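You operate a simulated robot arm through the tools that you are given. There is no shell and no other tool.

You are at the controls of a simulated two-armed robot. One attempt, no reset.

Task
Take the teal polish tin and put it on the shelf of the socket board. Take the bottle labelled "soap" from the top of the grey bench and leave it on the top of the carton stand. Put the yellow ticket on the ledge under the lasting air unit. Switch the brake lever of the tall trolley off. Put the purple bin on the long table. Close the drawer under the warmer main switch. Turn the timer knob to 20. Take the round black brush and leave it on the shelf under the glue bench. Pick up the blue small box with one hand, pass it to the other hand and put it on the middle level of the grey steel shelf. The order is free. Set down upright: bottle, yellow ticket, blue small box. The brake lever of the tall trolley goes to its stop.
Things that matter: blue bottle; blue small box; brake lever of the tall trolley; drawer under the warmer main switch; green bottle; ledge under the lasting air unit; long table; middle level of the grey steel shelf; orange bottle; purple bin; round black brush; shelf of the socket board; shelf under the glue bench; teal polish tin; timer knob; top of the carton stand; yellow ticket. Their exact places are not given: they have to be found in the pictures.

The check looks at the end state, three seconds after you hand in, the way a careful person would. Anything else that was tipped, shoved, dropped, spilled or broken makes it a failure.

Robot
Two 7-joint arms with two-finger grippers on one trunk, on a base that drives. Base frame: it is fixed to the floor where the robot stands at the start and does not move with it; the origin is under the middle of the robot, x ahead of it, y to its left, z up; the surface under the hand at the start is at about z = 0.8. Lengths are in m, angles in rad, forces in N, time in s.
The left shoulder is at the start at [0.078, 0.151, 0.988], the right one opposite. With the tool pointing down near the work surface each hand reaches from about 0.3 to 0.8 m from the robot's upright axis, wherever it stands, measured 20 degrees to its own side. Places, roughly: blue bottle, green bottle, orange bottle [0.5, 0.25, 0.75]; blue small box (11x8x12 cm) [0, 2.8, 1.3]; brake lever of the tall trolley [-1.4, -6.1, 0.8]; drawer under the warmer main switch [-2.2, -5.4, 0.6]; ledge under the lasting air unit (13x22 cm) [0.88, 2.98, 0.78]; long table [-3, -1.8, 0.9]; middle level of the grey steel shelf [-0.3, 2.9, 0.9]; purple bin (24x17x11 cm) [-1.3, -6.4, 0.4]; round black brush (3x3x13 cm) [0.6, -6.4, 0.9]; shelf of the socket board (22x70 cm) [-1.32, 2.92, 0.8]; shelf under the glue bench [0.7, -6.4, 0.3]; teal polish tin [0.75, 0, 0.75]; timer knob [0.3, -5.7, 1]; top of the carton stand (30x15 cm) [-2.76, -0.4, 0.8]; yellow ticket [1, 1, 0.75]. Payload 2.54 kg a hand.
Tool frame (each hand has its own): the origin (TCP) lies between the finger pads and is the grasp point; the fingertips stand 0.03 m ahead of it; z points along the fingers, y is the line along which they close. The gripper opens to 0.116 m. The gripper's body begins 0.095 m behind the TCP.
Orientation is that of the tool frame in the base frame, as a unit quaternion [w, x, y, z]. With the fingers straight down and closing along the base's y, the tool's x points along the base's -x, its y along +y and its z along -z.

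Tools
- The arms move only by the tool arm_command. It takes "left_targets", "right_targets" or both (then of equal length, played together; a hand with none holds still); each is a list of rows, each an object of numbers (a shift or turn left out is 0, a gripper value left out holds the last): "x", "y", "z": the shift along the base's x, y, z in units of 150 mm (1.0 is 150 mm); "wx", "wy", "wz": the turn, a rotation vector about the base's x, y, z in units of 180 degrees (1.0 is 180 degrees); "hand": the finger opening in m, from 0 to 0.116. In form: [{"x": .., "y": .., "z": .., "wx": .., "wy": .., "wz": .., "hand": ..}, ...]. A call has 1 to 20 rows; each row is the pose to reach, as a shift and turn from the pose commanded when the call began. A call with a number of a shift or a turn outside -1 to 1 is refused whole. Each row takes 0.2 s and may step no farther than 0.05 m and 0.15 rad from the row before; otherwise, or with a gripper value out of range, the whole call is refused. Where a pose cannot be reached the arm comes as near as it can. A force on the tool above 40 N (or 10 N above the force at the start of the call, whichever is more), or a blocked arm, ends the call early, and 0.2 s more pass. The fingers move at their own pace (about 0.072 m/s each) and stop on an object; they squeeze with about 28 N. The grip force told is the motor's: it shows also when the fingers shut on nothing. Time passes only in rows, and 0.2 s behind the last, so rows that repeat a pose let the fingers close. It gives the time, the measured TCP pose, the force on the tool (base axes), the opening and the grip force at its end, in the units of the frame above (readings bear some noise), with the torque about the TCP (base axes, N m) and any sound that the robot's microphone picked up.
- Cameras (640 x 400 px; columns grow to the right, rows downward): "scene" is now at [0.1404, 0.0492, 1.1246]; the picture's right is [0.52, -0.85, 0.00], its down [-0.30, -0.18, -0.94] and it looks along [0.80, 0.49, -0.35] (base axes); focal length 214 px, centre (320, 200). "left" rides on the left gripper at [0.069, 0.015, -0.122] in its tool frame; the picture's right is [-0.21, 0.98, 0.00], its down [-0.83, -0.18, -0.53] and it looks along [-0.52, -0.11, 0.85] (tool axes); focal length 251 px, centre (320, 200). "right" rides on the right gripper at [0.069, -0.015, -0.122] in its tool frame; the picture's right is [0.21, 0.98, 0.00], its down [-0.83, 0.18, -0.53] and it looks along [-0.52, 0.11, 0.85] (tool axes); focal length 251 px, centre (320, 200).
- grab_frame(camera): a new picture of that camera. No time passes.
- lift_body(by): slides the trunk up (or, below 0, down) by that many m; the arms and the scene camera ride with it, the base frame stays. It gives what a move gives, with no picture.
- drive_base(legs): drives the robot by 1 to 6 legs, each [ahead, left, turn to the left] in m, m and rad, along the robot's own axes; the way and the turn of a leg run together, so that a leg with both is an arc; at most 1.5 m and 3.142 rad a leg. The arms and the cameras ride along, it lands a little off, and it stops where it bumps. It gives what a move gives.
- turn_head(pan, tilt): turns the head with the scene camera to pan (to the left, within 1.396 rad either way) and tilt (down, from -0.506 to 1.204), counted from straight ahead of the robot. It gives what a move gives.
- measure_at(camera, pixels): for up to 12 pixels [column, row] of the newest picture of that camera ("zoom" is the newest enlarged one), the place [x, y, z] in the base frame of the surface seen there, good to about 0.002 m, but the place of the scene camera against the robot may be out by one fixed shift of up to 0.012 m in any direction. No time passes.
- inspect(camera, box): a new picture of the part [left, top, right, bottom] of that camera's present view, enlarged. No time passes.
- finish_job(): hands the job in; it is judged then, once.

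Unless the task says otherwise, let go and move clear before handing in.

The tools are called after "Request:" as name(argument=value, ...) on one line, values as JSON. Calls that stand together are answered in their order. arm_command: Moves the arms, as the interface text tells. Its arguments: {"type":"object","properties":{"left_targets":{"type":"array","items":{"type":"object","properties":{"x":{"type":"number"},"y":{"type":"number"},"z":{"type":"number"},"wx":{"type":"number"},"wy":{"type":"number"},"wz":{"type":"number"},"hand":{"type":"number"}}}},"right_targets":{"type":"array","items":{"type":"object","properties":{"x":{"type":"number"},"y":{"type":"number"},"z":{"type":"number"},"wx":{"type":"number"},"wy":{"type":"number"},"wz":{"type":"number"},"hand":{"type":"number"}}}}},"required":[]} The other tools are called the same way: lift_body (by) slides the trunk up or down; drive_base (legs) drives the base; turn_head (pan, tilt) turns the head that bears the scene camera; grab_frame (camera) takes a picture; measure_at (camera, pixels) gives the place of the surface under pixels of a picture; inspect (camera, box) takes an enlarged picture of a part of a camera's view; finish_job () hands the job in.

At the start:

```text
time_s: 0.0
left_ee_pos: [0.4044, 0.4885, 1.1047]
left_tool_rot: [0.0, 0.0, 1.0, -0.001]
left_wrist_force: [0.2, 0.5, -0.2]
left_torque: [-0.05, 0.01, -0.01]
left_opening: 0.1162
left_gripper_force: 0.1
right_ee_pos: [0.4821, -0.0085, 1.0941]
right_tool_rot: [0.001, 0.0, 1.0, 0.001]
right_wrist_force: [0.7, 0.0, -0.9]
right_torque: [0.03, -0.01, -0.02]
right_opening: 0.1161
right_gripper_force: 0.1
trunk travel left (down, up): [-0.225, 0.064]
robot x, y, heading: [0.0047, -0.0025, -0.001]
head pan, tilt: [0.55, 0.358]
```

scene: 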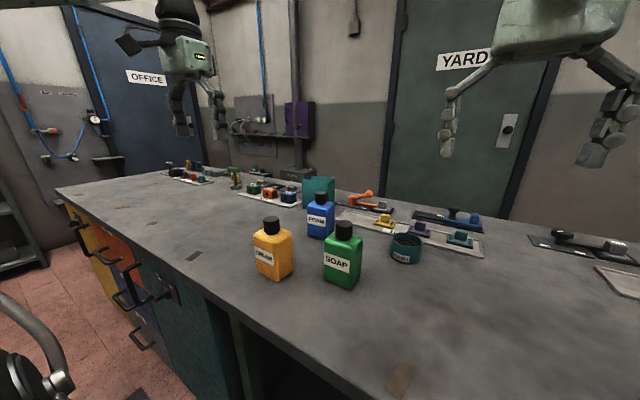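
right: 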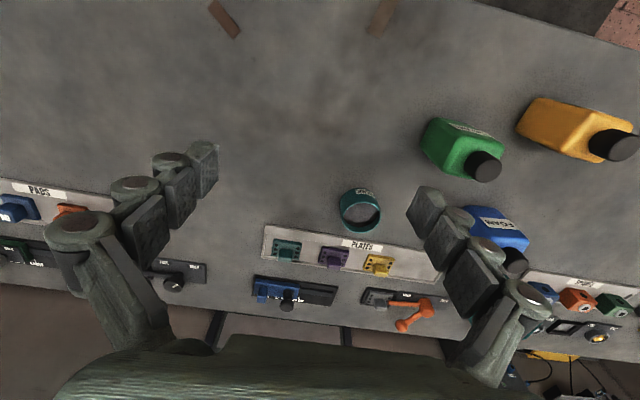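
left: 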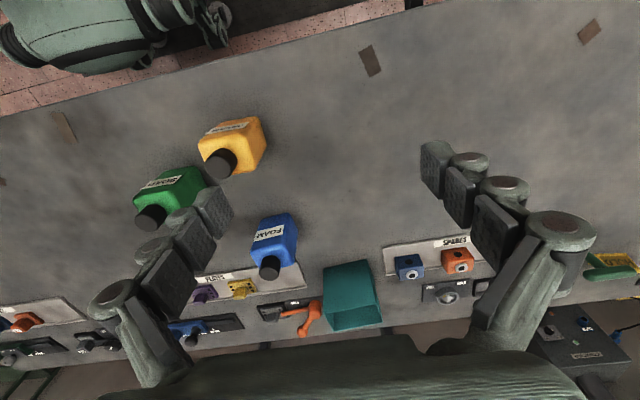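

The scene picture shows three bottles: orange (272,248), blue "FOAM" (320,215), green "SOAP" (343,255), and the teal tin at (405,248). I'll enlarge and measure these first.

Request:
inspect(camera="scene", box=[220, 160, 480, 320])

Request:
inspect(camera="scene", box=[140, 130, 340, 230])

Request:
measure_at(camera="scene", pixels=[[343, 226], [340, 270], [405, 240], [400, 258], [390, 249], [421, 249], [272, 220], [320, 196], [234, 180], [318, 188], [326, 282], [358, 285]])

```text
2.46 times, centred on (350, 240) of scene
```

zoom: 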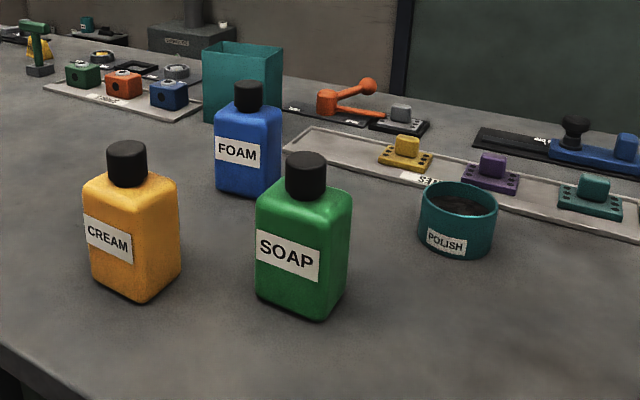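

```text
3.20 times, centred on (240, 180) of scene
```

zoom: 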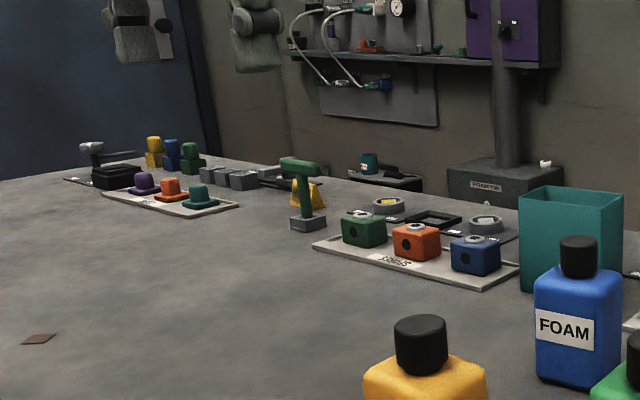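

```text
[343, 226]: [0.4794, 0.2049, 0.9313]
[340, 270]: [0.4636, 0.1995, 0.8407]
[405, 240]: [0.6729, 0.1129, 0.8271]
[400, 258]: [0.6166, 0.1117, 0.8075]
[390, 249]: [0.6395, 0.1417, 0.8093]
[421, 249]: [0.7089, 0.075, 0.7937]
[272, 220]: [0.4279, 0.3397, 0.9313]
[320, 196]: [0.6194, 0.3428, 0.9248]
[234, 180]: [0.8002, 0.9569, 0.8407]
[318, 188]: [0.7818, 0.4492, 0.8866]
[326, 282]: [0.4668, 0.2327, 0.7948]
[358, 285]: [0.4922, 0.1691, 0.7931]
```

The "SOAP" bottle is the green one, at about (0.48, 0.20); the polish tin is near (0.67, 0.11). A yellow thing sits behind the green hand tool at about (0.95, 1.0). I'll pan the head to see the rest of the surroundings.

Request:
turn_head(pan=1.2, tilt=0.3)

Request:
grab_frame(camera="scene")

```text
time_s: 1.0
left_ee_pos: [0.4036, 0.488, 1.1031]
left_tool_rot: [0.0, 0.0, 1.0, 0.001]
left_wrist_force: [0.1, -0.3, 0.7]
left_torque: [0.03, 0.0, -0.01]
left_opening: 0.116
left_gripper_force: 0.0
right_ee_pos: [0.4806, -0.0082, 1.0937]
right_tool_rot: [0.0, 0.0, 1.0, 0.001]
right_wrist_force: [0.3, 0.4, -0.2]
right_torque: [0.02, 0.02, 0.02]
right_opening: 0.1163
right_gripper_force: 0.1
trunk travel left (down, up): [-0.225, 0.064]
robot x, y, heading: [-0.0017, -0.0018, 0.001]
head pan, tilt: [1.201, 0.3]
```

```text
taken
```

scene: 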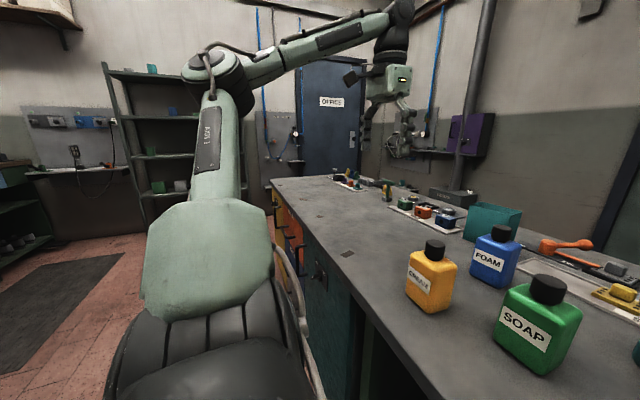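

The view shows the steel shelf at (160,140), the socket board and its shelf at (75,170), and the office door. I'll measure key points for map building.

Request:
measure_at(camera="scene", pixels=[[272, 182], [330, 260], [75, 170], [45, 172], [160, 155], [130, 118], [285, 160], [152, 69], [370, 330], [60, 280], [10, 160], [20, 245]])

Request:
inspect(camera="scene", box=[240, 80, 400, 200])

Request:
inspect(camera="scene", box=[0, 60, 220, 200])

```text
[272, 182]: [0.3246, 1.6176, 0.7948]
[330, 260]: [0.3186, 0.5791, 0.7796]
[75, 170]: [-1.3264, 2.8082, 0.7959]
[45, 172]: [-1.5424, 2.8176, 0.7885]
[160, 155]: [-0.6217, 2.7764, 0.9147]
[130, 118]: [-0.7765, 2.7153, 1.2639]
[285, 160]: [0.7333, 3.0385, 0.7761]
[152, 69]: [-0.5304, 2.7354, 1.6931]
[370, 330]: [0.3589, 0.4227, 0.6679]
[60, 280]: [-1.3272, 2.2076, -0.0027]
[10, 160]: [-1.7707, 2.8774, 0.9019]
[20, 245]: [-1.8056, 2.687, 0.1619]
```

```text
3.33 times, centred on (320, 140) of scene
```

zoom: 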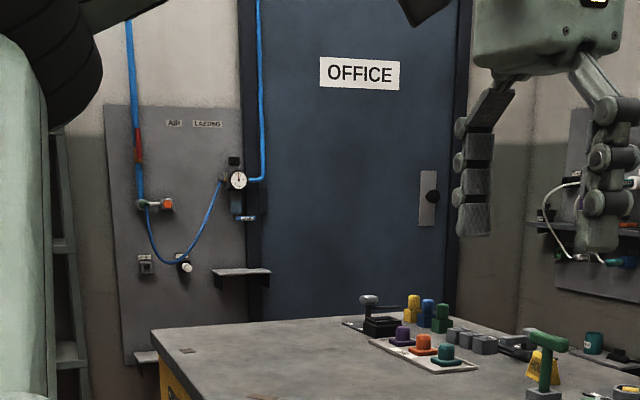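

```text
2.86 times, centred on (110, 130) of scene
```

zoom: 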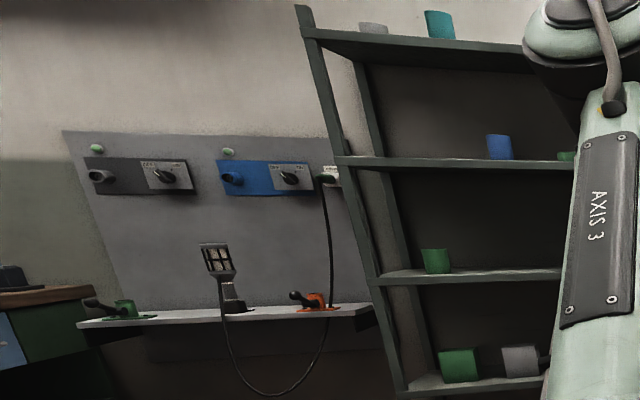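

The "AIR LASTING" panel with its small ledge is at zoom (240,272). Let me enlarge the yellow ticket near the green tool and check the rest of the room.

Request:
inspect(camera="scene", box=[340, 160, 440, 222])

Request:
turn_head(pan=1.39, tilt=0.6)

Request:
grab_frame(camera="scene")

Request:
turn_head(pan=-1.39, tilt=0.3)

Request:
grab_frame(camera="scene")

```text
6.40 times, centred on (390, 191) of scene
```

zoom: 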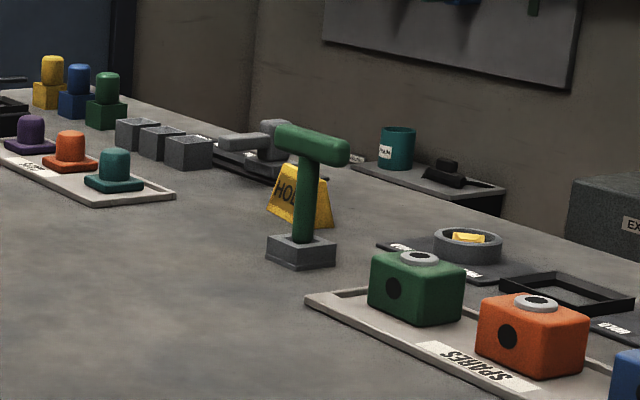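

```text
time_s: 1.8
left_ee_pos: [0.4038, 0.4887, 1.1049]
left_tool_rot: [-0.001, 0.0, 1.0, 0.0]
left_wrist_force: [-1.0, 0.8, 0.2]
left_torque: [0.01, 0.0, -0.02]
left_opening: 0.1159
left_gripper_force: 0.1
right_ee_pos: [0.4813, -0.0077, 1.0942]
right_tool_rot: [0.001, 0.0, 1.0, 0.001]
right_wrist_force: [-0.6, 0.2, 0.6]
right_torque: [0.04, 0.0, 0.02]
right_opening: 0.116
right_gripper_force: 0.1
trunk travel left (down, up): [-0.225, 0.064]
robot x, y, heading: [-0.0005, 0.0024, -0.0]
head pan, tilt: [1.389, 0.6]
```

```text
taken
```

scene: 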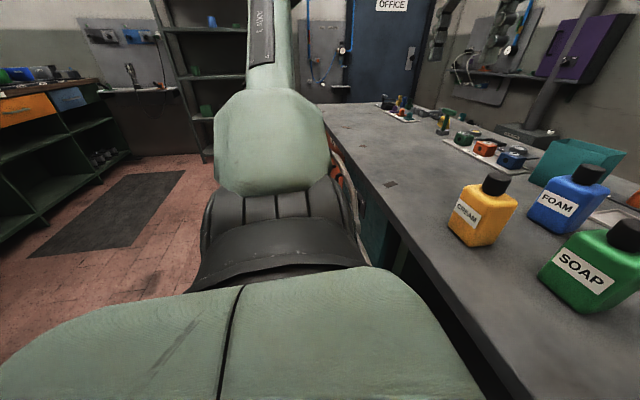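

```text
time_s: 4.3
left_ee_pos: [0.4034, 0.4877, 1.104]
left_tool_rot: [0.0, 0.0, 1.0, 0.0]
left_wrist_force: [0.1, 0.0, -0.5]
left_torque: [-0.03, 0.0, -0.01]
left_opening: 0.116
left_gripper_force: 0.1
right_ee_pos: [0.4808, -0.0084, 1.0935]
right_tool_rot: [0.0, 0.0, 1.0, 0.002]
right_wrist_force: [-0.1, -0.8, 0.3]
right_torque: [-0.02, 0.02, 0.01]
right_opening: 0.1156
right_gripper_force: 0.1
trunk travel left (down, up): [-0.225, 0.064]
robot x, y, heading: [-0.0027, -0.0004, 0.001]
head pan, tilt: [-1.389, 0.3]
```

```text
taken
```

scene: 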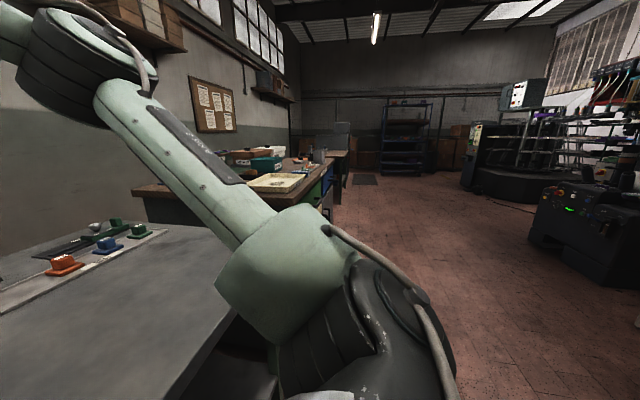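

The yellow ticket is a "HOLD" tent card right behind the green tool. Now I'll measure the tin precisely with the right hand camera (tin around (360,210)).

Request:
grab_frame(camera="right")

Request:
inspect(camera="right", box=[300, 160, 420, 260])

Request:
measure_at(camera="right", pixels=[[340, 208], [381, 212], [360, 230], [362, 192], [360, 212], [366, 191], [330, 195], [465, 130], [484, 165], [365, 246], [312, 208], [410, 210]])

```text
taken
```

right: 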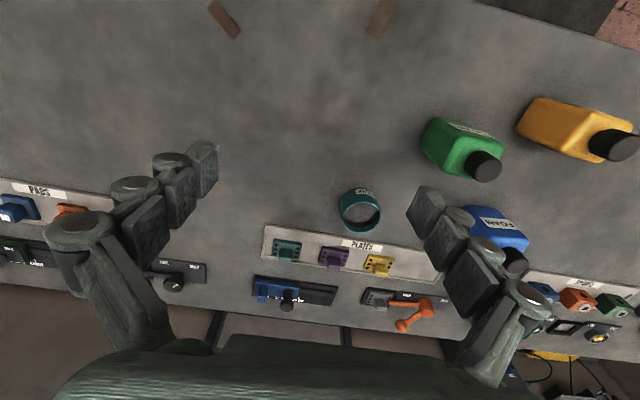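

```text
4.00 times, centred on (360, 210) of right
```

zoom: 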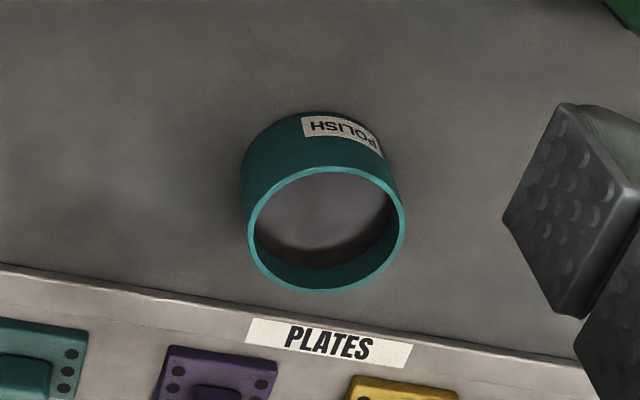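

```text
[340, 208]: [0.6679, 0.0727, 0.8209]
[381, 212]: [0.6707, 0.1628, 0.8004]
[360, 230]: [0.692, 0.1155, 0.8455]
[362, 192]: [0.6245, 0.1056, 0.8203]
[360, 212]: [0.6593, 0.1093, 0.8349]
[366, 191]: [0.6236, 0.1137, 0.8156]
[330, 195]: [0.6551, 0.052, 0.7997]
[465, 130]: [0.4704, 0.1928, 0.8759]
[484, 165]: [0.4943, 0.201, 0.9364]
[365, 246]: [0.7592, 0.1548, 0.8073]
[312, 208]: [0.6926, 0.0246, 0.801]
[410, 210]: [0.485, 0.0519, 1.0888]
```

The tin's rim in the last zoom is a circle centred (327,230). I'll measure rim points to get its centre, height and diameter.

Request:
measure_at(camera="zoom", pixels=[[251, 228], [402, 226], [327, 288], [327, 171], [272, 188], [383, 186], [275, 272], [380, 273], [327, 215], [320, 118], [246, 175], [200, 150]])

```text
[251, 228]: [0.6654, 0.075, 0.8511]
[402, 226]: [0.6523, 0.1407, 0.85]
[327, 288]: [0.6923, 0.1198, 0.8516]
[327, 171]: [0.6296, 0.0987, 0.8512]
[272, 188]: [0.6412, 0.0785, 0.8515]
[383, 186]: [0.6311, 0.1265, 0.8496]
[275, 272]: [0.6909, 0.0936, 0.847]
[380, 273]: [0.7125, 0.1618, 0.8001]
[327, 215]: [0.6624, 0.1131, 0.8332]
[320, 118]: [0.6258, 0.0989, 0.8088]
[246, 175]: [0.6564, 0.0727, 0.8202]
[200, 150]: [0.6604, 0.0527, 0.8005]
```

The tin's rim centre is at about (0.660, 0.1085), rim height 0.851, diameter ~0.068, bench top at 0.800. I'll move the right hand over the tin, then re-measure.

Request:
arm_command(right_targets=[{"x": 0.193, "y": 0.155, "z": -0.12, "hand": 0.116}, {"x": 0.387, "y": 0.311, "z": -0.24}, {"x": 0.58, "y": 0.466, "z": -0.36}, {"x": 0.773, "y": 0.621, "z": -0.48}, {"x": 0.967, "y": 0.777, "z": -0.6}])

Request:
grab_frame(camera="right")

```text
time_s: 5.5
left_ee_pos: [0.4036, 0.4892, 1.1029]
left_tool_rot: [-0.001, 0.0, 1.0, -0.001]
left_wrist_force: [-0.8, 0.6, 1.0]
left_torque: [0.0, -0.02, 0.0]
left_opening: 0.1158
left_gripper_force: 0.1
right_ee_pos: [0.6267, 0.1117, 1.0073]
right_tool_rot: [0.001, 0.0, 1.0, -0.001]
right_wrist_force: [0.6, 0.4, -0.2]
right_torque: [0.0, 0.04, -0.04]
right_opening: 0.116
right_gripper_force: 0.1
trunk travel left (down, up): [-0.225, 0.064]
robot x, y, heading: [-0.0015, -0.0054, 0.002]
head pan, tilt: [-1.389, 0.3]
```

```text
taken
```

right: 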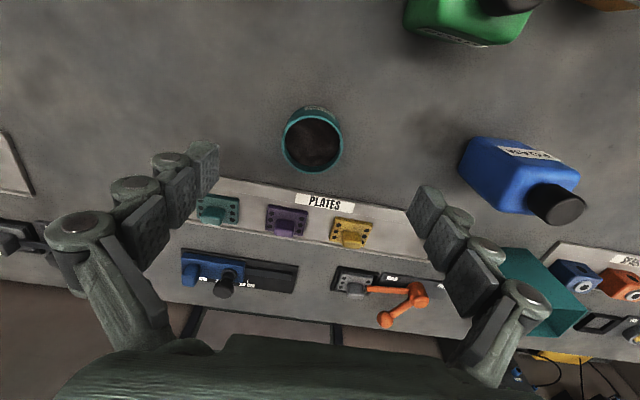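

The tin is now at (313,140) in the right camera. I'll measure its rim again from close.

Request:
measure_at(camera="right", pixels=[[285, 143], [340, 146], [312, 171], [314, 116], [312, 140], [280, 135], [250, 150], [325, 182], [380, 150], [200, 180], [425, 205], [320, 112]])

```text
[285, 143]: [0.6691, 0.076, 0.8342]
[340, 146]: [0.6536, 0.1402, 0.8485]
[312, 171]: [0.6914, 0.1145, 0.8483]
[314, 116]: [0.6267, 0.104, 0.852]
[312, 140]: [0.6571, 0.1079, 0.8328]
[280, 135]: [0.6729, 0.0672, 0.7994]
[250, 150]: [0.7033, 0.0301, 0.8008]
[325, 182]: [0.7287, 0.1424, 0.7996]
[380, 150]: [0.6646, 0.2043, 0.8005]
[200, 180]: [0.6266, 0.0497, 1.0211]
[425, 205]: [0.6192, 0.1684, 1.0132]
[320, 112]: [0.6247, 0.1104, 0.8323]
```

Tin centre confirmed at (0.659, 0.1085). Shifting 33 mm ahead and descending in two stages.

Request:
arm_command(right_targets=[{"x": 0.22, "y": 0, "z": -0.2}, {"x": 0.22, "y": 0, "z": -0.5}, {"x": 0.22, "y": 0, "z": -0.8}, {"x": 0.22, "y": 0, "z": -1.0}, {"x": 0.22, "y": 0, "z": -1.0}])

Request:
grab_frame(camera="right")

```text
time_s: 6.7
left_ee_pos: [0.4047, 0.4879, 1.1045]
left_tool_rot: [0.0, -0.001, 1.0, 0.0]
left_wrist_force: [-0.5, -0.3, 0.1]
left_torque: [-0.03, 0.03, -0.02]
left_opening: 0.116
left_gripper_force: 0.0
right_ee_pos: [0.6613, 0.1083, 0.8551]
right_tool_rot: [0.001, 0.001, 1.0, 0.0]
right_wrist_force: [-0.6, 0.3, 0.2]
right_torque: [-0.03, -0.02, 0.01]
right_opening: 0.1161
right_gripper_force: 0.0
right hand out of reach, approached as far as the arm can: row 1
trunk travel left (down, up): [-0.225, 0.064]
robot x, y, heading: [-0.0003, -0.0001, -0.002]
head pan, tilt: [-1.389, 0.3]
```

```text
taken
```

right: 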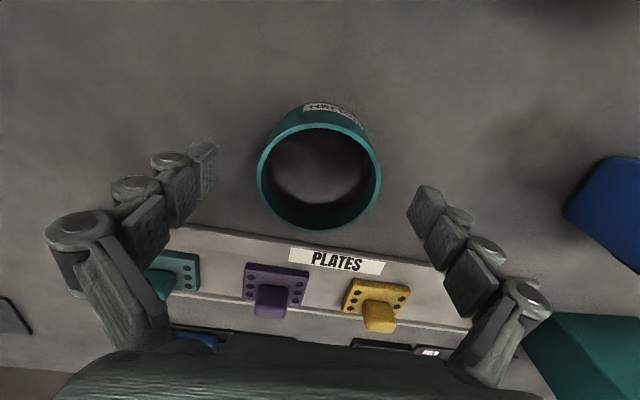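

The tin sits centred between the fingers (ring centre (320,175)). Lower another 18 mm and close.

Request:
arm_command(right_targets=[{"z": -0.12, "hand": 0.116}, {"z": -0.12, "hand": 0.0}, {"z": -0.12, "hand": 0.0}, {"z": -0.12, "hand": 0.0}, {"z": -0.12, "hand": 0.0}, {"z": -0.12, "hand": 0.0}])

```text
time_s: 8.1
left_ee_pos: [0.4036, 0.4872, 1.1055]
left_tool_rot: [0.0, -0.001, 1.0, 0.0]
left_wrist_force: [0.0, 1.2, 0.3]
left_torque: [0.01, -0.01, -0.01]
left_opening: 0.116
left_gripper_force: 0.0
right_ee_pos: [0.6605, 0.1072, 0.8365]
right_tool_rot: [0.001, 0.0, 1.0, 0.001]
right_wrist_force: [-0.1, 0.5, 1.8]
right_torque: [-0.13, -0.01, 0.02]
right_opening: 0.0708
right_gripper_force: 28.1
trunk travel left (down, up): [-0.225, 0.064]
robot x, y, heading: [-0.0018, -0.0026, 0.001]
head pan, tilt: [-1.389, 0.3]
```

The tin is held (opening 0.071, 28 N). I'll lift it straight up and pull it back to a carry pose.

Request:
arm_command(right_targets=[{"z": 0.3}, {"z": 0.6}, {"z": 0.8}, {"x": -0.2, "y": -0.14, "z": 0.85}, {"x": -0.4, "y": -0.28, "z": 0.9}, {"x": -0.6, "y": -0.42, "z": 0.95}, {"x": -0.8, "y": -0.56, "z": 1.0}, {"x": -1.0, "y": -0.7, "z": 1.0}])

Request:
turn_head(pan=0.9, tilt=0.9)

Request:
grab_frame(camera="scene")

Request:
grab_frame(camera="right")

```text
time_s: 9.9
left_ee_pos: [0.4043, 0.4882, 1.1042]
left_tool_rot: [0.0, 0.0, 1.0, 0.0]
left_wrist_force: [0.2, 0.1, -0.2]
left_torque: [0.01, 0.04, 0.01]
left_opening: 0.1162
left_gripper_force: 0.1
right_ee_pos: [0.5097, 0.0041, 0.9854]
right_tool_rot: [0.001, 0.001, 1.0, 0.0]
right_wrist_force: [0.1, 0.6, -3.1]
right_torque: [0.04, -0.05, 0.0]
right_opening: 0.0709
right_gripper_force: 28.3
right hand out of reach, approached as far as the arm can: row 3
trunk travel left (down, up): [-0.225, 0.064]
robot x, y, heading: [0.003, 0.0001, 0.001]
head pan, tilt: [-1.389, 0.3]
```

```text
time_s: 12.0
left_ee_pos: [0.4047, 0.4883, 1.1051]
left_tool_rot: [0.0, 0.001, 1.0, 0.0]
left_wrist_force: [-0.5, 0.3, -0.3]
left_torque: [0.01, 0.02, 0.03]
left_opening: 0.1159
left_gripper_force: 0.0
right_ee_pos: [0.5085, 0.0045, 0.986]
right_tool_rot: [0.001, -0.001, 1.0, 0.001]
right_wrist_force: [0.1, 1.3, -2.6]
right_torque: [-0.03, 0.01, 0.01]
right_opening: 0.0706
right_gripper_force: 28.3
trunk travel left (down, up): [-0.225, 0.064]
robot x, y, heading: [-0.0058, 0.0023, -0.003]
head pan, tilt: [0.901, 0.901]
```

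```text
taken
```

scene: 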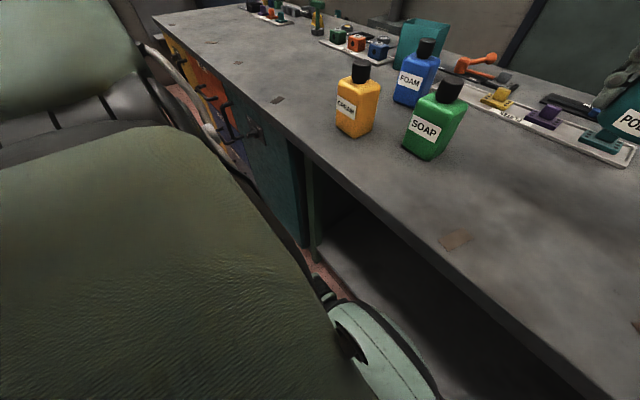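

```text
taken
```

right: 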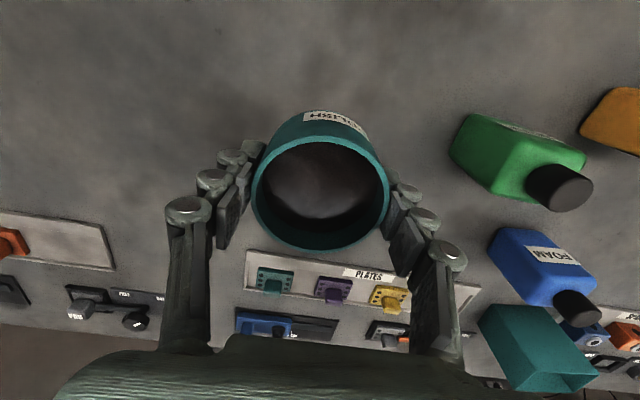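

The base cover of the robot shows at (370,350), and drawer handles protrude from the bench at (220,110). I'll measure clearance points.

Request:
measure_at(camera="scene", pixels=[[340, 320], [370, 340], [400, 370], [325, 290], [255, 135], [225, 105], [205, 88], [320, 270], [350, 215], [400, 230], [220, 140], [190, 55]])

Request:
inspect(camera="scene", box=[140, 10, 300, 170])

```text
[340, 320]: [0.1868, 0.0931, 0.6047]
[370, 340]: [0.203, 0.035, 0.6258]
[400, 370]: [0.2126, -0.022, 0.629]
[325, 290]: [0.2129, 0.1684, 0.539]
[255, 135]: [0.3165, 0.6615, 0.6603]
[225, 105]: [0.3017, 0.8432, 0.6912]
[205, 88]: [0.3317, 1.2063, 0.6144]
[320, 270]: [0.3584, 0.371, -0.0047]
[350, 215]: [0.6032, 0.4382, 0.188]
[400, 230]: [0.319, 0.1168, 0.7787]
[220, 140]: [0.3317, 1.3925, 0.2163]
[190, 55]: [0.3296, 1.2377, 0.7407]
```

```text
2.50 times, centred on (220, 90) of scene
```

zoom: 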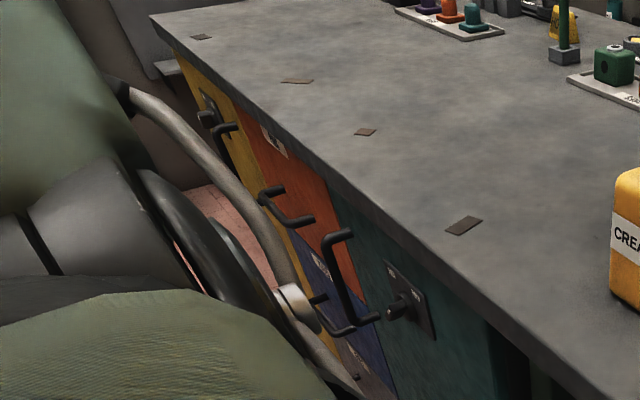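

Robot's front reaches x≈0.21 and handles stick out to ~0.28, so I'll keep distance. Before driving left I'll raise the tin higher so that it clears the bottles (cap tops 0.936).

Request:
arm_command(right_targets=[{"z": 0.3}, {"z": 0.6}, {"x": -0.2, "y": 0, "z": 0.75}, {"x": -0.4, "y": 0, "z": 0.8}, {"x": -0.5, "y": 0, "z": 0.8}])

Request:
drive_base(legs=[[-0.04, 0, 0], [0, 0.6, 0]])

Request:
turn_head(pan=0.35, tilt=0.45)

Request:
grab_frame(camera="scene")

Request:
grab_frame(camera="left")

```text
time_s: 13.2
left_ee_pos: [0.4042, 0.488, 1.1048]
left_tool_rot: [-0.001, 0.0, 1.0, 0.0]
left_wrist_force: [-0.2, 0.4, 0.0]
left_torque: [-0.05, -0.01, 0.02]
left_opening: 0.116
left_gripper_force: 0.1
right_ee_pos: [0.4335, 0.0045, 1.1064]
right_tool_rot: [-0.001, 0.0, 1.0, 0.0]
right_wrist_force: [0.0, -0.7, -2.9]
right_torque: [0.01, 0.0, 0.0]
right_opening: 0.0708
right_gripper_force: 28.0
trunk travel left (down, up): [-0.225, 0.064]
robot x, y, heading: [0.0016, -0.0018, -0.002]
head pan, tilt: [0.901, 0.901]
```

```text
time_s: 19.8
left_ee_pos: [0.3427, 1.0841, 1.1044]
left_tool_rot: [0.0, -0.013, 1.0, 0.0]
left_wrist_force: [-0.1, 1.5, -0.5]
left_torque: [-0.02, 0.02, -0.02]
left_opening: 0.1163
left_gripper_force: 0.0
right_ee_pos: [0.3852, 0.6007, 1.1054]
right_tool_rot: [0.0, -0.012, 1.0, 0.001]
right_wrist_force: [-0.2, 0.1, -2.4]
right_torque: [-0.02, 0.0, -0.04]
right_opening: 0.0709
right_gripper_force: 28.3
trunk travel left (down, up): [-0.225, 0.064]
robot x, y, heading: [-0.0479, 0.5871, 0.026]
head pan, tilt: [0.901, 0.901]
```

```text
time_s: 20.8
left_ee_pos: [0.3434, 1.0859, 1.1047]
left_tool_rot: [0.0, -0.013, 1.0, -0.001]
left_wrist_force: [0.0, 0.7, -0.4]
left_torque: [0.0, 0.03, -0.01]
left_opening: 0.1162
left_gripper_force: 0.0
right_ee_pos: [0.3841, 0.6011, 1.1051]
right_tool_rot: [0.0, -0.013, 1.0, 0.001]
right_wrist_force: [0.0, 0.0, -3.0]
right_torque: [0.0, 0.03, -0.02]
right_opening: 0.0708
right_gripper_force: 28.1
trunk travel left (down, up): [-0.225, 0.064]
robot x, y, heading: [-0.0462, 0.5885, 0.028]
head pan, tilt: [0.351, 0.45]
```

```text
taken
```

scene: 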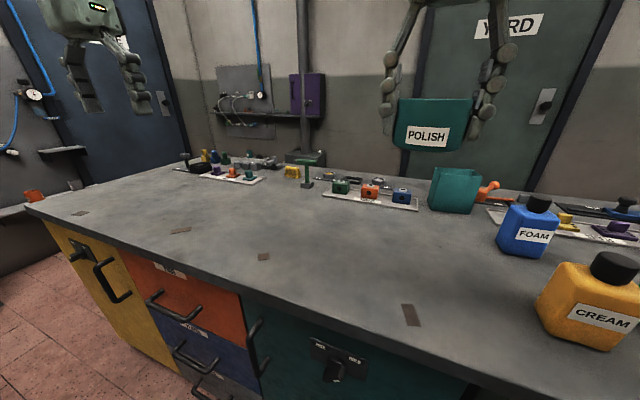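

```text
taken
```

left: 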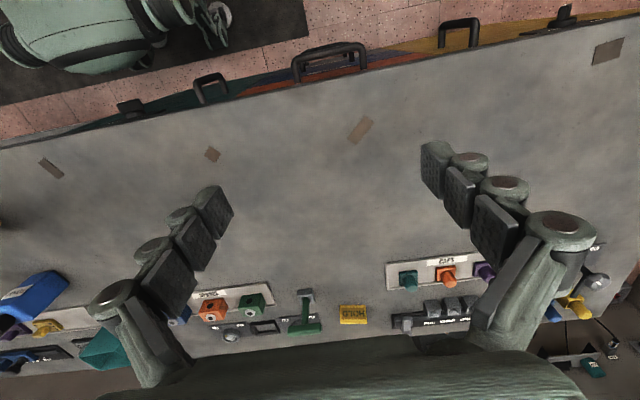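

The ticket "HOLD" is at (353,314) in the left camera. Measuring it and its neighbours.

Request:
measure_at(camera="left", pixels=[[353, 306], [353, 314], [353, 322], [341, 314], [366, 314], [304, 326], [306, 294], [320, 325], [283, 325], [404, 321], [353, 332], [330, 345]])

Request:
inspect(camera="left", box=[270, 270, 440, 370])

Request:
inspect(camera="scene", box=[230, 130, 430, 230])

```text
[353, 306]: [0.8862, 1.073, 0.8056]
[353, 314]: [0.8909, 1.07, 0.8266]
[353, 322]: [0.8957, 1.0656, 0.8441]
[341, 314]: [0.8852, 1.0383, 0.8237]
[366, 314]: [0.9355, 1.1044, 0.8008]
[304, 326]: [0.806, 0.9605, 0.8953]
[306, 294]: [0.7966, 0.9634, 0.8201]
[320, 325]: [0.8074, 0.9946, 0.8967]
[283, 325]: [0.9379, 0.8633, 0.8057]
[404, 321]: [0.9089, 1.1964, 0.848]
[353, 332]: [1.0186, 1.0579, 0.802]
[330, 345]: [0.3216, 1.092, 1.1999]
```

```text
3.76 times, centred on (355, 320) of left
```

zoom: 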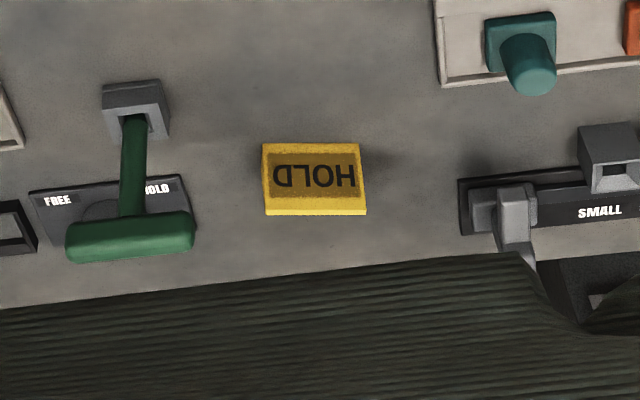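

```text
3.20 times, centred on (330, 180) of scene
```

zoom: 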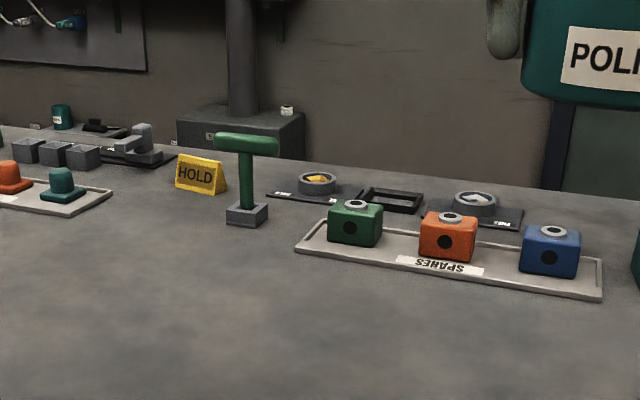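

The ticket is a small wedge (~0.067 m wide along y, ridge near z≈0.85) at about (0.895, 1.068), so it needs a tilted-forward reach. I'll check how much room there is in front of the robot's base near the handles.

Request:
measure_at(camera="left", pixels=[[330, 46], [300, 75], [360, 58], [210, 78], [459, 22], [565, 12], [130, 105], [300, 92], [570, 25], [470, 45]])

Request:
turn_head(pan=0.0, tilt=1.2)

Request:
grab_frame(camera="scene")

```text
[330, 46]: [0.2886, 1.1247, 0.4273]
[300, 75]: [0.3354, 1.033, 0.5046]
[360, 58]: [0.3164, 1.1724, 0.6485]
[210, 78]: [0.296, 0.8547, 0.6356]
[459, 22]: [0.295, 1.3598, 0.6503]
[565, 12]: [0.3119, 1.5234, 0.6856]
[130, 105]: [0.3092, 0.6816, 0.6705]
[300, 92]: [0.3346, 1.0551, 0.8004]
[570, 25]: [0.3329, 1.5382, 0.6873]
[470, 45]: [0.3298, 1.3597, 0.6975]
```

```text
time_s: 21.9
left_ee_pos: [0.3429, 1.0856, 1.1051]
left_tool_rot: [0.0, -0.013, 1.0, 0.0]
left_wrist_force: [0.4, 0.7, -0.3]
left_torque: [0.01, -0.01, -0.03]
left_opening: 0.116
left_gripper_force: 0.1
right_ee_pos: [0.3846, 0.6022, 1.1067]
right_tool_rot: [0.0, -0.013, 1.0, 0.0]
right_wrist_force: [-0.2, 0.0, -2.7]
right_torque: [-0.01, 0.02, 0.01]
right_opening: 0.0707
right_gripper_force: 27.7
trunk travel left (down, up): [-0.225, 0.064]
robot x, y, heading: [-0.0513, 0.5872, 0.024]
head pan, tilt: [0.0, 1.201]
```

```text
taken
```

scene: 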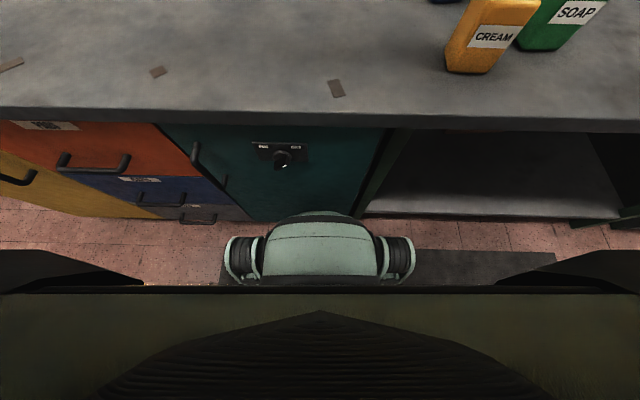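

The robot's nose is visible at (320,230). I'll measure its extent relative to the base.

Request:
measure_at(camera="scene", pixels=[[320, 216], [320, 232], [240, 245], [405, 245], [320, 260], [150, 200], [200, 216], [195, 155], [280, 155]])

```text
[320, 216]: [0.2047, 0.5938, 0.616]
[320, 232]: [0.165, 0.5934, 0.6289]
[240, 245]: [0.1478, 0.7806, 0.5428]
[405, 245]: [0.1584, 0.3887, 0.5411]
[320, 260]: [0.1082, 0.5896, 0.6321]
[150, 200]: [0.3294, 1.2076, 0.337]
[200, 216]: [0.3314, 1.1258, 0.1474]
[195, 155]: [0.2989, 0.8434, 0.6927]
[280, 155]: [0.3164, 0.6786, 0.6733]
```

The nose is ~0.25 m ahead of the robot's axis, so the robot can stand at about x=0.0. I'll drive left so the left shoulder faces the ticket (y≈1.07).

Request:
drive_base(legs=[[0, 0.33, -0.026]])

Request:
turn_head(pan=0.2, tilt=0.6)

Request:
grab_frame(camera="scene")

Request:
grab_frame(camera="left")

```text
time_s: 25.6
left_ee_pos: [0.3505, 1.4041, 1.1034]
left_tool_rot: [0.001, 0.0, 1.0, 0.0]
left_wrist_force: [0.6, 0.0, 0.6]
left_torque: [0.0, -0.01, 0.0]
left_opening: 0.116
left_gripper_force: 0.0
right_ee_pos: [0.3803, 0.9207, 1.1059]
right_tool_rot: [0.0, 0.0, 1.0, 0.001]
right_wrist_force: [0.0, 0.8, -2.9]
right_torque: [0.0, 0.0, -0.01]
right_opening: 0.0707
right_gripper_force: 28.1
trunk travel left (down, up): [-0.225, 0.064]
robot x, y, heading: [-0.0516, 0.9164, 0.002]
head pan, tilt: [0.0, 1.201]
```

```text
time_s: 26.6
left_ee_pos: [0.3515, 1.4037, 1.1035]
left_tool_rot: [0.001, 0.0, 1.0, 0.0]
left_wrist_force: [0.1, -0.7, 0.1]
left_torque: [0.0, -0.02, 0.02]
left_opening: 0.1158
left_gripper_force: 0.0
right_ee_pos: [0.3814, 0.9205, 1.1053]
right_tool_rot: [0.0, 0.0, 1.0, 0.001]
right_wrist_force: [0.4, -0.7, -2.3]
right_torque: [0.03, -0.01, 0.04]
right_opening: 0.0707
right_gripper_force: 28.5
trunk travel left (down, up): [-0.225, 0.064]
robot x, y, heading: [-0.0515, 0.9186, -0.0]
head pan, tilt: [0.201, 0.6]
```

```text
taken
```

scene: 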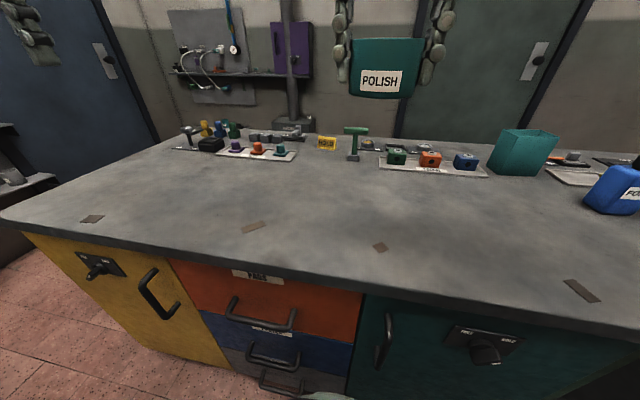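

```text
taken
```

left: 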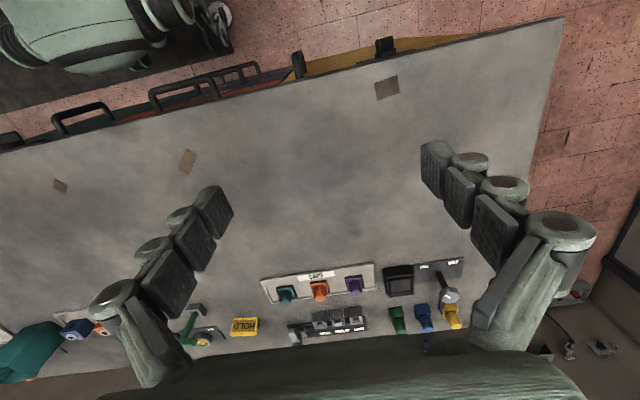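

The ticket now appears at (244,326) in the left camera. I'll advance 4.5 cm, move the right hand with the tin aside, and bring the left hand toward the ticket.

Request:
drive_base(legs=[[0.045, 0, 0]])

Request:
arm_command(left_targets=[{"x": 0.1, "y": -0.25}, {"x": 0.2, "y": -0.5}, {"x": 0.3, "y": -0.75}, {"x": 0.4, "y": -1.0}, {"x": 0.4, "y": -1.0}], right_targets=[{"x": 0, "y": -0.25}, {"x": 0, "y": -0.5}, {"x": 0, "y": -0.75}, {"x": 0, "y": -1.0}, {"x": 0, "y": -1.0}])

Request:
arm_command(left_targets=[{"x": 0.1, "y": -0.25}, {"x": 0.2, "y": -0.5}, {"x": 0.3, "y": -0.75}, {"x": 0.4, "y": -1.0}, {"x": 0.6, "y": -1.0}])

Request:
grab_frame(camera="left")

Request:
grab_frame(camera="scene")

```text
time_s: 27.6
left_ee_pos: [0.3745, 1.4048, 1.1034]
left_tool_rot: [-0.002, -0.002, 1.0, -0.001]
left_wrist_force: [0.3, -0.2, -0.2]
left_torque: [0.03, 0.0, -0.03]
left_opening: 0.116
left_gripper_force: 0.1
right_ee_pos: [0.4073, 0.9205, 1.105]
right_tool_rot: [-0.001, -0.002, 1.0, 0.0]
right_wrist_force: [-0.2, -0.8, -3.1]
right_torque: [0.02, -0.02, -0.04]
right_opening: 0.0706
right_gripper_force: 27.8
trunk travel left (down, up): [-0.225, 0.064]
robot x, y, heading: [-0.0242, 0.9154, 0.002]
head pan, tilt: [0.201, 0.6]
stopped in leg 1: the robot was blocked; the commanded pose is now the measured one
```

```text
time_s: 28.8
left_ee_pos: [0.4331, 1.2564, 1.1021]
left_tool_rot: [-0.002, -0.004, 1.0, -0.001]
left_wrist_force: [-0.3, 0.7, 0.1]
left_torque: [-0.03, 0.0, -0.01]
left_opening: 0.116
left_gripper_force: 0.0
right_ee_pos: [0.409, 0.7722, 1.1023]
right_tool_rot: [-0.001, -0.002, 1.0, 0.0]
right_wrist_force: [0.1, 0.2, -3.5]
right_torque: [0.0, 0.03, 0.01]
right_opening: 0.0706
right_gripper_force: 28.1
trunk travel left (down, up): [-0.225, 0.064]
robot x, y, heading: [-0.0276, 0.9136, 0.002]
head pan, tilt: [0.201, 0.6]
```

```text
time_s: 30.0
left_ee_pos: [0.5164, 1.1138, 1.1014]
left_tool_rot: [-0.001, -0.004, 1.0, 0.0]
left_wrist_force: [-0.4, -0.5, 0.1]
left_torque: [0.02, -0.07, 0.01]
left_opening: 0.1161
left_gripper_force: 0.1
left hand out of reach, approached as far as the arm can: row 5
right_ee_pos: [0.4088, 0.7719, 1.1024]
right_tool_rot: [-0.001, 0.0, 1.0, 0.001]
right_wrist_force: [-0.1, -0.4, -2.8]
right_torque: [0.0, -0.04, 0.01]
right_opening: 0.0709
right_gripper_force: 28.2
trunk travel left (down, up): [-0.225, 0.064]
robot x, y, heading: [-0.0288, 0.913, 0.004]
head pan, tilt: [0.201, 0.6]
```

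```text
taken
```

left: 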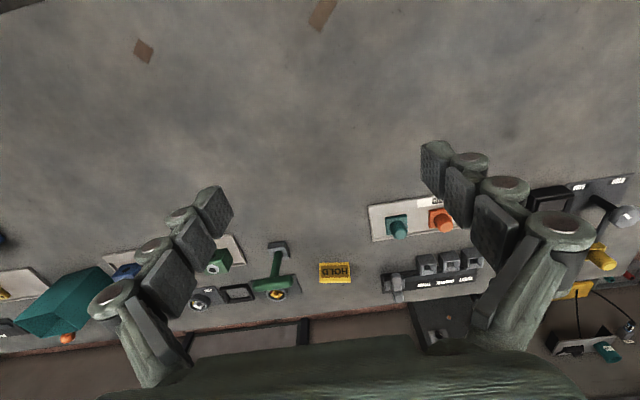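

```text
taken
```

scene: 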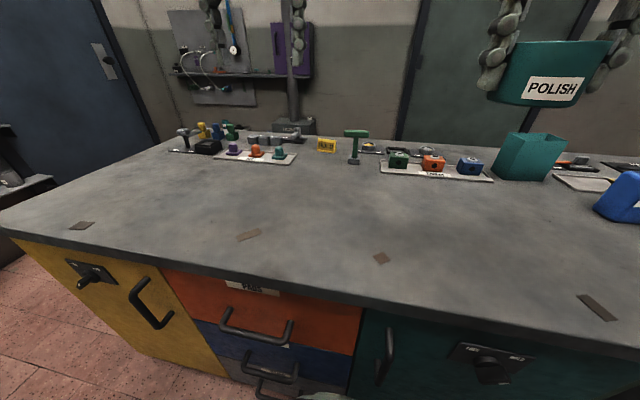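

The base got blocked at x≈-0.024 (contact with the bench front), so I'll back off 1 cm, then tilt the left hand forward while lowering toward the ticket (at (335,272) now).

Request:
drive_base(legs=[[-0.012, 0, 0]])

Request:
arm_command(left_targets=[{"x": 0.1, "y": -0.08, "z": -0.2, "wy": -0.0446}, {"x": 0.3, "y": -0.16, "z": -0.4, "wy": -0.0892}, {"x": 0.5, "y": -0.24, "z": -0.6, "wy": -0.1338}, {"x": 0.7, "y": -0.28, "z": -0.8, "wy": -0.1783}, {"x": 0.9, "y": -0.28, "z": -1.0, "wy": -0.1783}, {"x": 1.0, "y": -0.28, "z": -1.0, "wy": -0.1783}])

Request:
grab_frame(camera="left")

```text
time_s: 30.8
left_ee_pos: [0.5059, 1.115, 1.102]
left_tool_rot: [-0.001, -0.002, 1.0, -0.001]
left_wrist_force: [0.1, 1.1, -0.1]
left_torque: [-0.01, -0.03, -0.02]
left_opening: 0.116
left_gripper_force: 0.1
right_ee_pos: [0.397, 0.7713, 1.1026]
right_tool_rot: [-0.001, -0.001, 1.0, 0.0]
right_wrist_force: [-0.3, 0.3, -2.7]
right_torque: [0.0, -0.05, -0.01]
right_opening: 0.0707
right_gripper_force: 28.1
trunk travel left (down, up): [-0.225, 0.064]
robot x, y, heading: [-0.0407, 0.9157, 0.004]
head pan, tilt: [0.201, 0.6]
```

```text
time_s: 32.2
left_ee_pos: [0.6578, 1.0719, 0.9489]
left_tool_rot: [0.276, -0.002, 0.961, -0.002]
left_wrist_force: [-0.2, -1.2, -0.4]
left_torque: [0.01, 0.02, 0.01]
left_opening: 0.1161
left_gripper_force: 0.1
right_ee_pos: [0.3989, 0.7714, 1.1029]
right_tool_rot: [-0.002, -0.002, 1.0, 0.0]
right_wrist_force: [0.7, 0.2, -2.6]
right_torque: [-0.02, 0.01, -0.02]
right_opening: 0.0706
right_gripper_force: 27.6
trunk travel left (down, up): [-0.225, 0.064]
robot x, y, heading: [-0.0411, 0.9144, 0.005]
head pan, tilt: [0.201, 0.6]
```

```text
taken
```

left: 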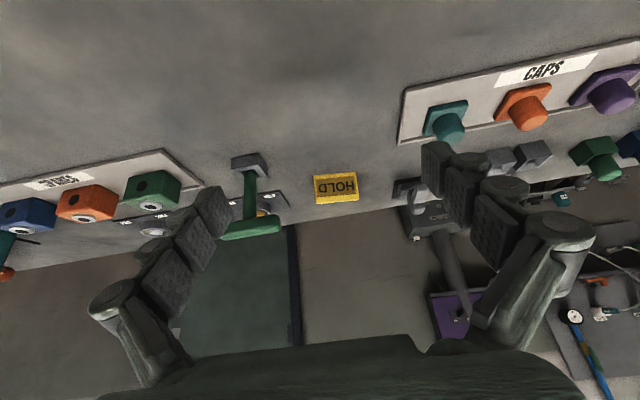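

The reach works with a 32° tilt; the ticket is at (336,187). I'll zoom and measure its outline and the green lever.

Request:
inspect(camera="left", box=[220, 130, 440, 260])

Request:
measure_at(camera="left", pixels=[[315, 179], [354, 175], [318, 200], [356, 197], [336, 187], [317, 203], [357, 201], [250, 222], [278, 227], [250, 160], [290, 200], [400, 205]])

```text
2.91 times, centred on (330, 195) of left
```

zoom: 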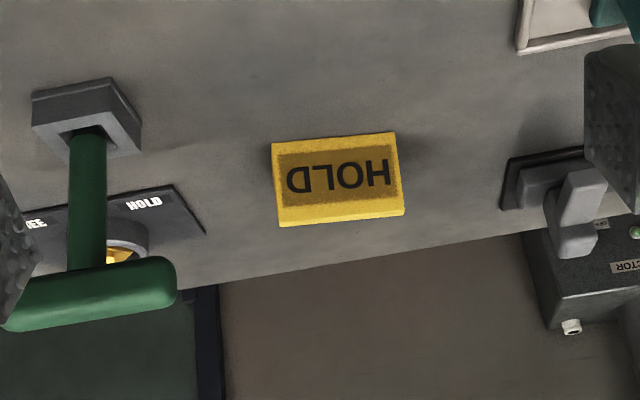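

```text
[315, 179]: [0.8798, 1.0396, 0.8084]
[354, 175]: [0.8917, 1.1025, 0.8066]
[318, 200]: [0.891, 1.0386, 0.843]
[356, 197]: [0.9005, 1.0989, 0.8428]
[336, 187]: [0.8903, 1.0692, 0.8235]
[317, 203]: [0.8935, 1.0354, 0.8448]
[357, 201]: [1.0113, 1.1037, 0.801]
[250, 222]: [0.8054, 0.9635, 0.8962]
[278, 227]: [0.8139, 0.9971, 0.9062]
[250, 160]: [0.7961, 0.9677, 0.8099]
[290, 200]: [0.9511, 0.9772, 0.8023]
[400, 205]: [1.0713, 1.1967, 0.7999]
```

The ticket's front face runs (0.880,1.040)→(0.892,1.103), i.e. yawed about -0.17 rad; its middle is at about (0.90,1.069), top ~0.848. I'll yaw the hand to match, narrow the opening to clear the green lever (end at y≈1.0), and approach.

Request:
arm_command(left_targets=[{"x": 0.25, "y": 0.01, "z": -0.05, "wz": -0.018, "hand": 0.095}, {"x": 0.5, "y": 0.02, "z": -0.1, "wz": -0.036}, {"x": 0.75, "y": 0.02, "z": -0.15, "wz": -0.054}, {"x": 0.95, "y": 0.02, "z": -0.2, "wz": -0.054}, {"x": 0.95, "y": 0.02, "z": -0.2, "wz": -0.054}])

Request:
grab_frame(camera="left")

Request:
inspect(camera="left", box=[200, 50, 440, 200])

```text
time_s: 33.4
left_ee_pos: [0.7326, 1.1144, 0.9186]
left_tool_rot: [0.274, 0.079, 0.958, -0.026]
left_wrist_force: [0.3, 0.0, 0.1]
left_torque: [-0.03, 0.0, 0.03]
left_opening: 0.0952
left_gripper_force: 0.0
left hand out of reach, approached as far as the arm can: row 2, 3, 4, 5
right_ee_pos: [0.3968, 0.771, 1.1023]
right_tool_rot: [-0.002, -0.001, 1.0, 0.0]
right_wrist_force: [0.1, 0.6, -2.7]
right_torque: [0.03, 0.01, 0.05]
right_opening: 0.0707
right_gripper_force: 28.4
trunk travel left (down, up): [-0.225, 0.064]
robot x, y, heading: [-0.0377, 0.9113, 0.011]
head pan, tilt: [0.201, 0.6]
```

```text
taken
```

left: 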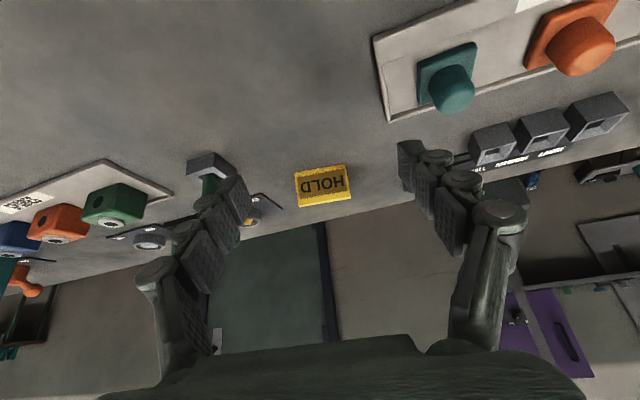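

```text
2.67 times, centred on (320, 125) of left
```

zoom: 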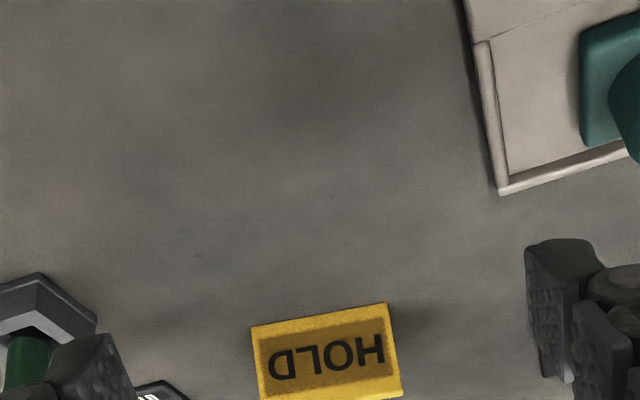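

The arm stopped short at (0.733,1.114) — out of reach in this pose. I'll look at the arm's configuration from the scene camera before choosing another tilt.

Request:
turn_head(pan=0.7, tilt=0.2)

Request:
grab_frame(camera="scene")

```text
time_s: 34.3
left_ee_pos: [0.7336, 1.1137, 0.9204]
left_tool_rot: [0.274, 0.078, 0.958, -0.025]
left_wrist_force: [0.6, 0.0, 0.2]
left_torque: [-0.01, 0.03, 0.04]
left_opening: 0.0948
left_gripper_force: 0.0
right_ee_pos: [0.3972, 0.7708, 1.1032]
right_tool_rot: [-0.002, -0.001, 1.0, 0.0]
right_wrist_force: [-0.6, -0.3, -1.6]
right_torque: [0.0, 0.01, 0.01]
right_opening: 0.0709
right_gripper_force: 28.3
trunk travel left (down, up): [-0.225, 0.064]
robot x, y, heading: [-0.0369, 0.9163, 0.003]
head pan, tilt: [0.7, 0.201]
```

```text
taken
```

scene: 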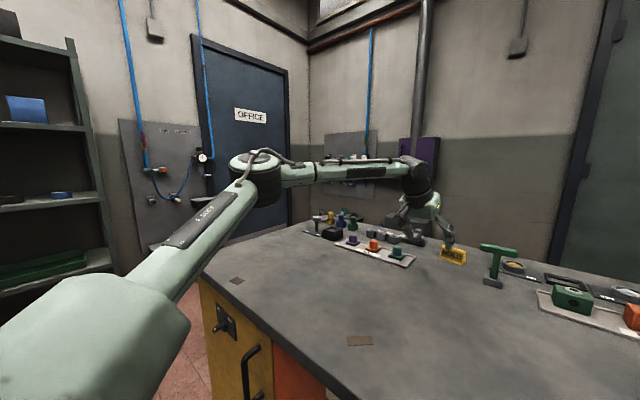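

The elbow swings far out to the left at (258,170) and the wrist is at (418,175). Measuring joints to understand the arm's geometry.

Request:
measure_at(camera="scene", pixels=[[258, 160], [418, 178], [415, 165], [200, 225], [100, 320], [340, 170], [425, 200], [268, 190]])

```text
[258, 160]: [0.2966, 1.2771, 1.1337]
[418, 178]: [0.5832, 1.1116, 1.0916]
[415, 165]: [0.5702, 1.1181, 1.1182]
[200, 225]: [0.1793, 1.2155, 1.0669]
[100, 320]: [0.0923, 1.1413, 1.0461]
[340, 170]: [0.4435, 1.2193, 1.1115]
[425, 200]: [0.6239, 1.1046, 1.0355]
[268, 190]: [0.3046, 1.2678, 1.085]
```

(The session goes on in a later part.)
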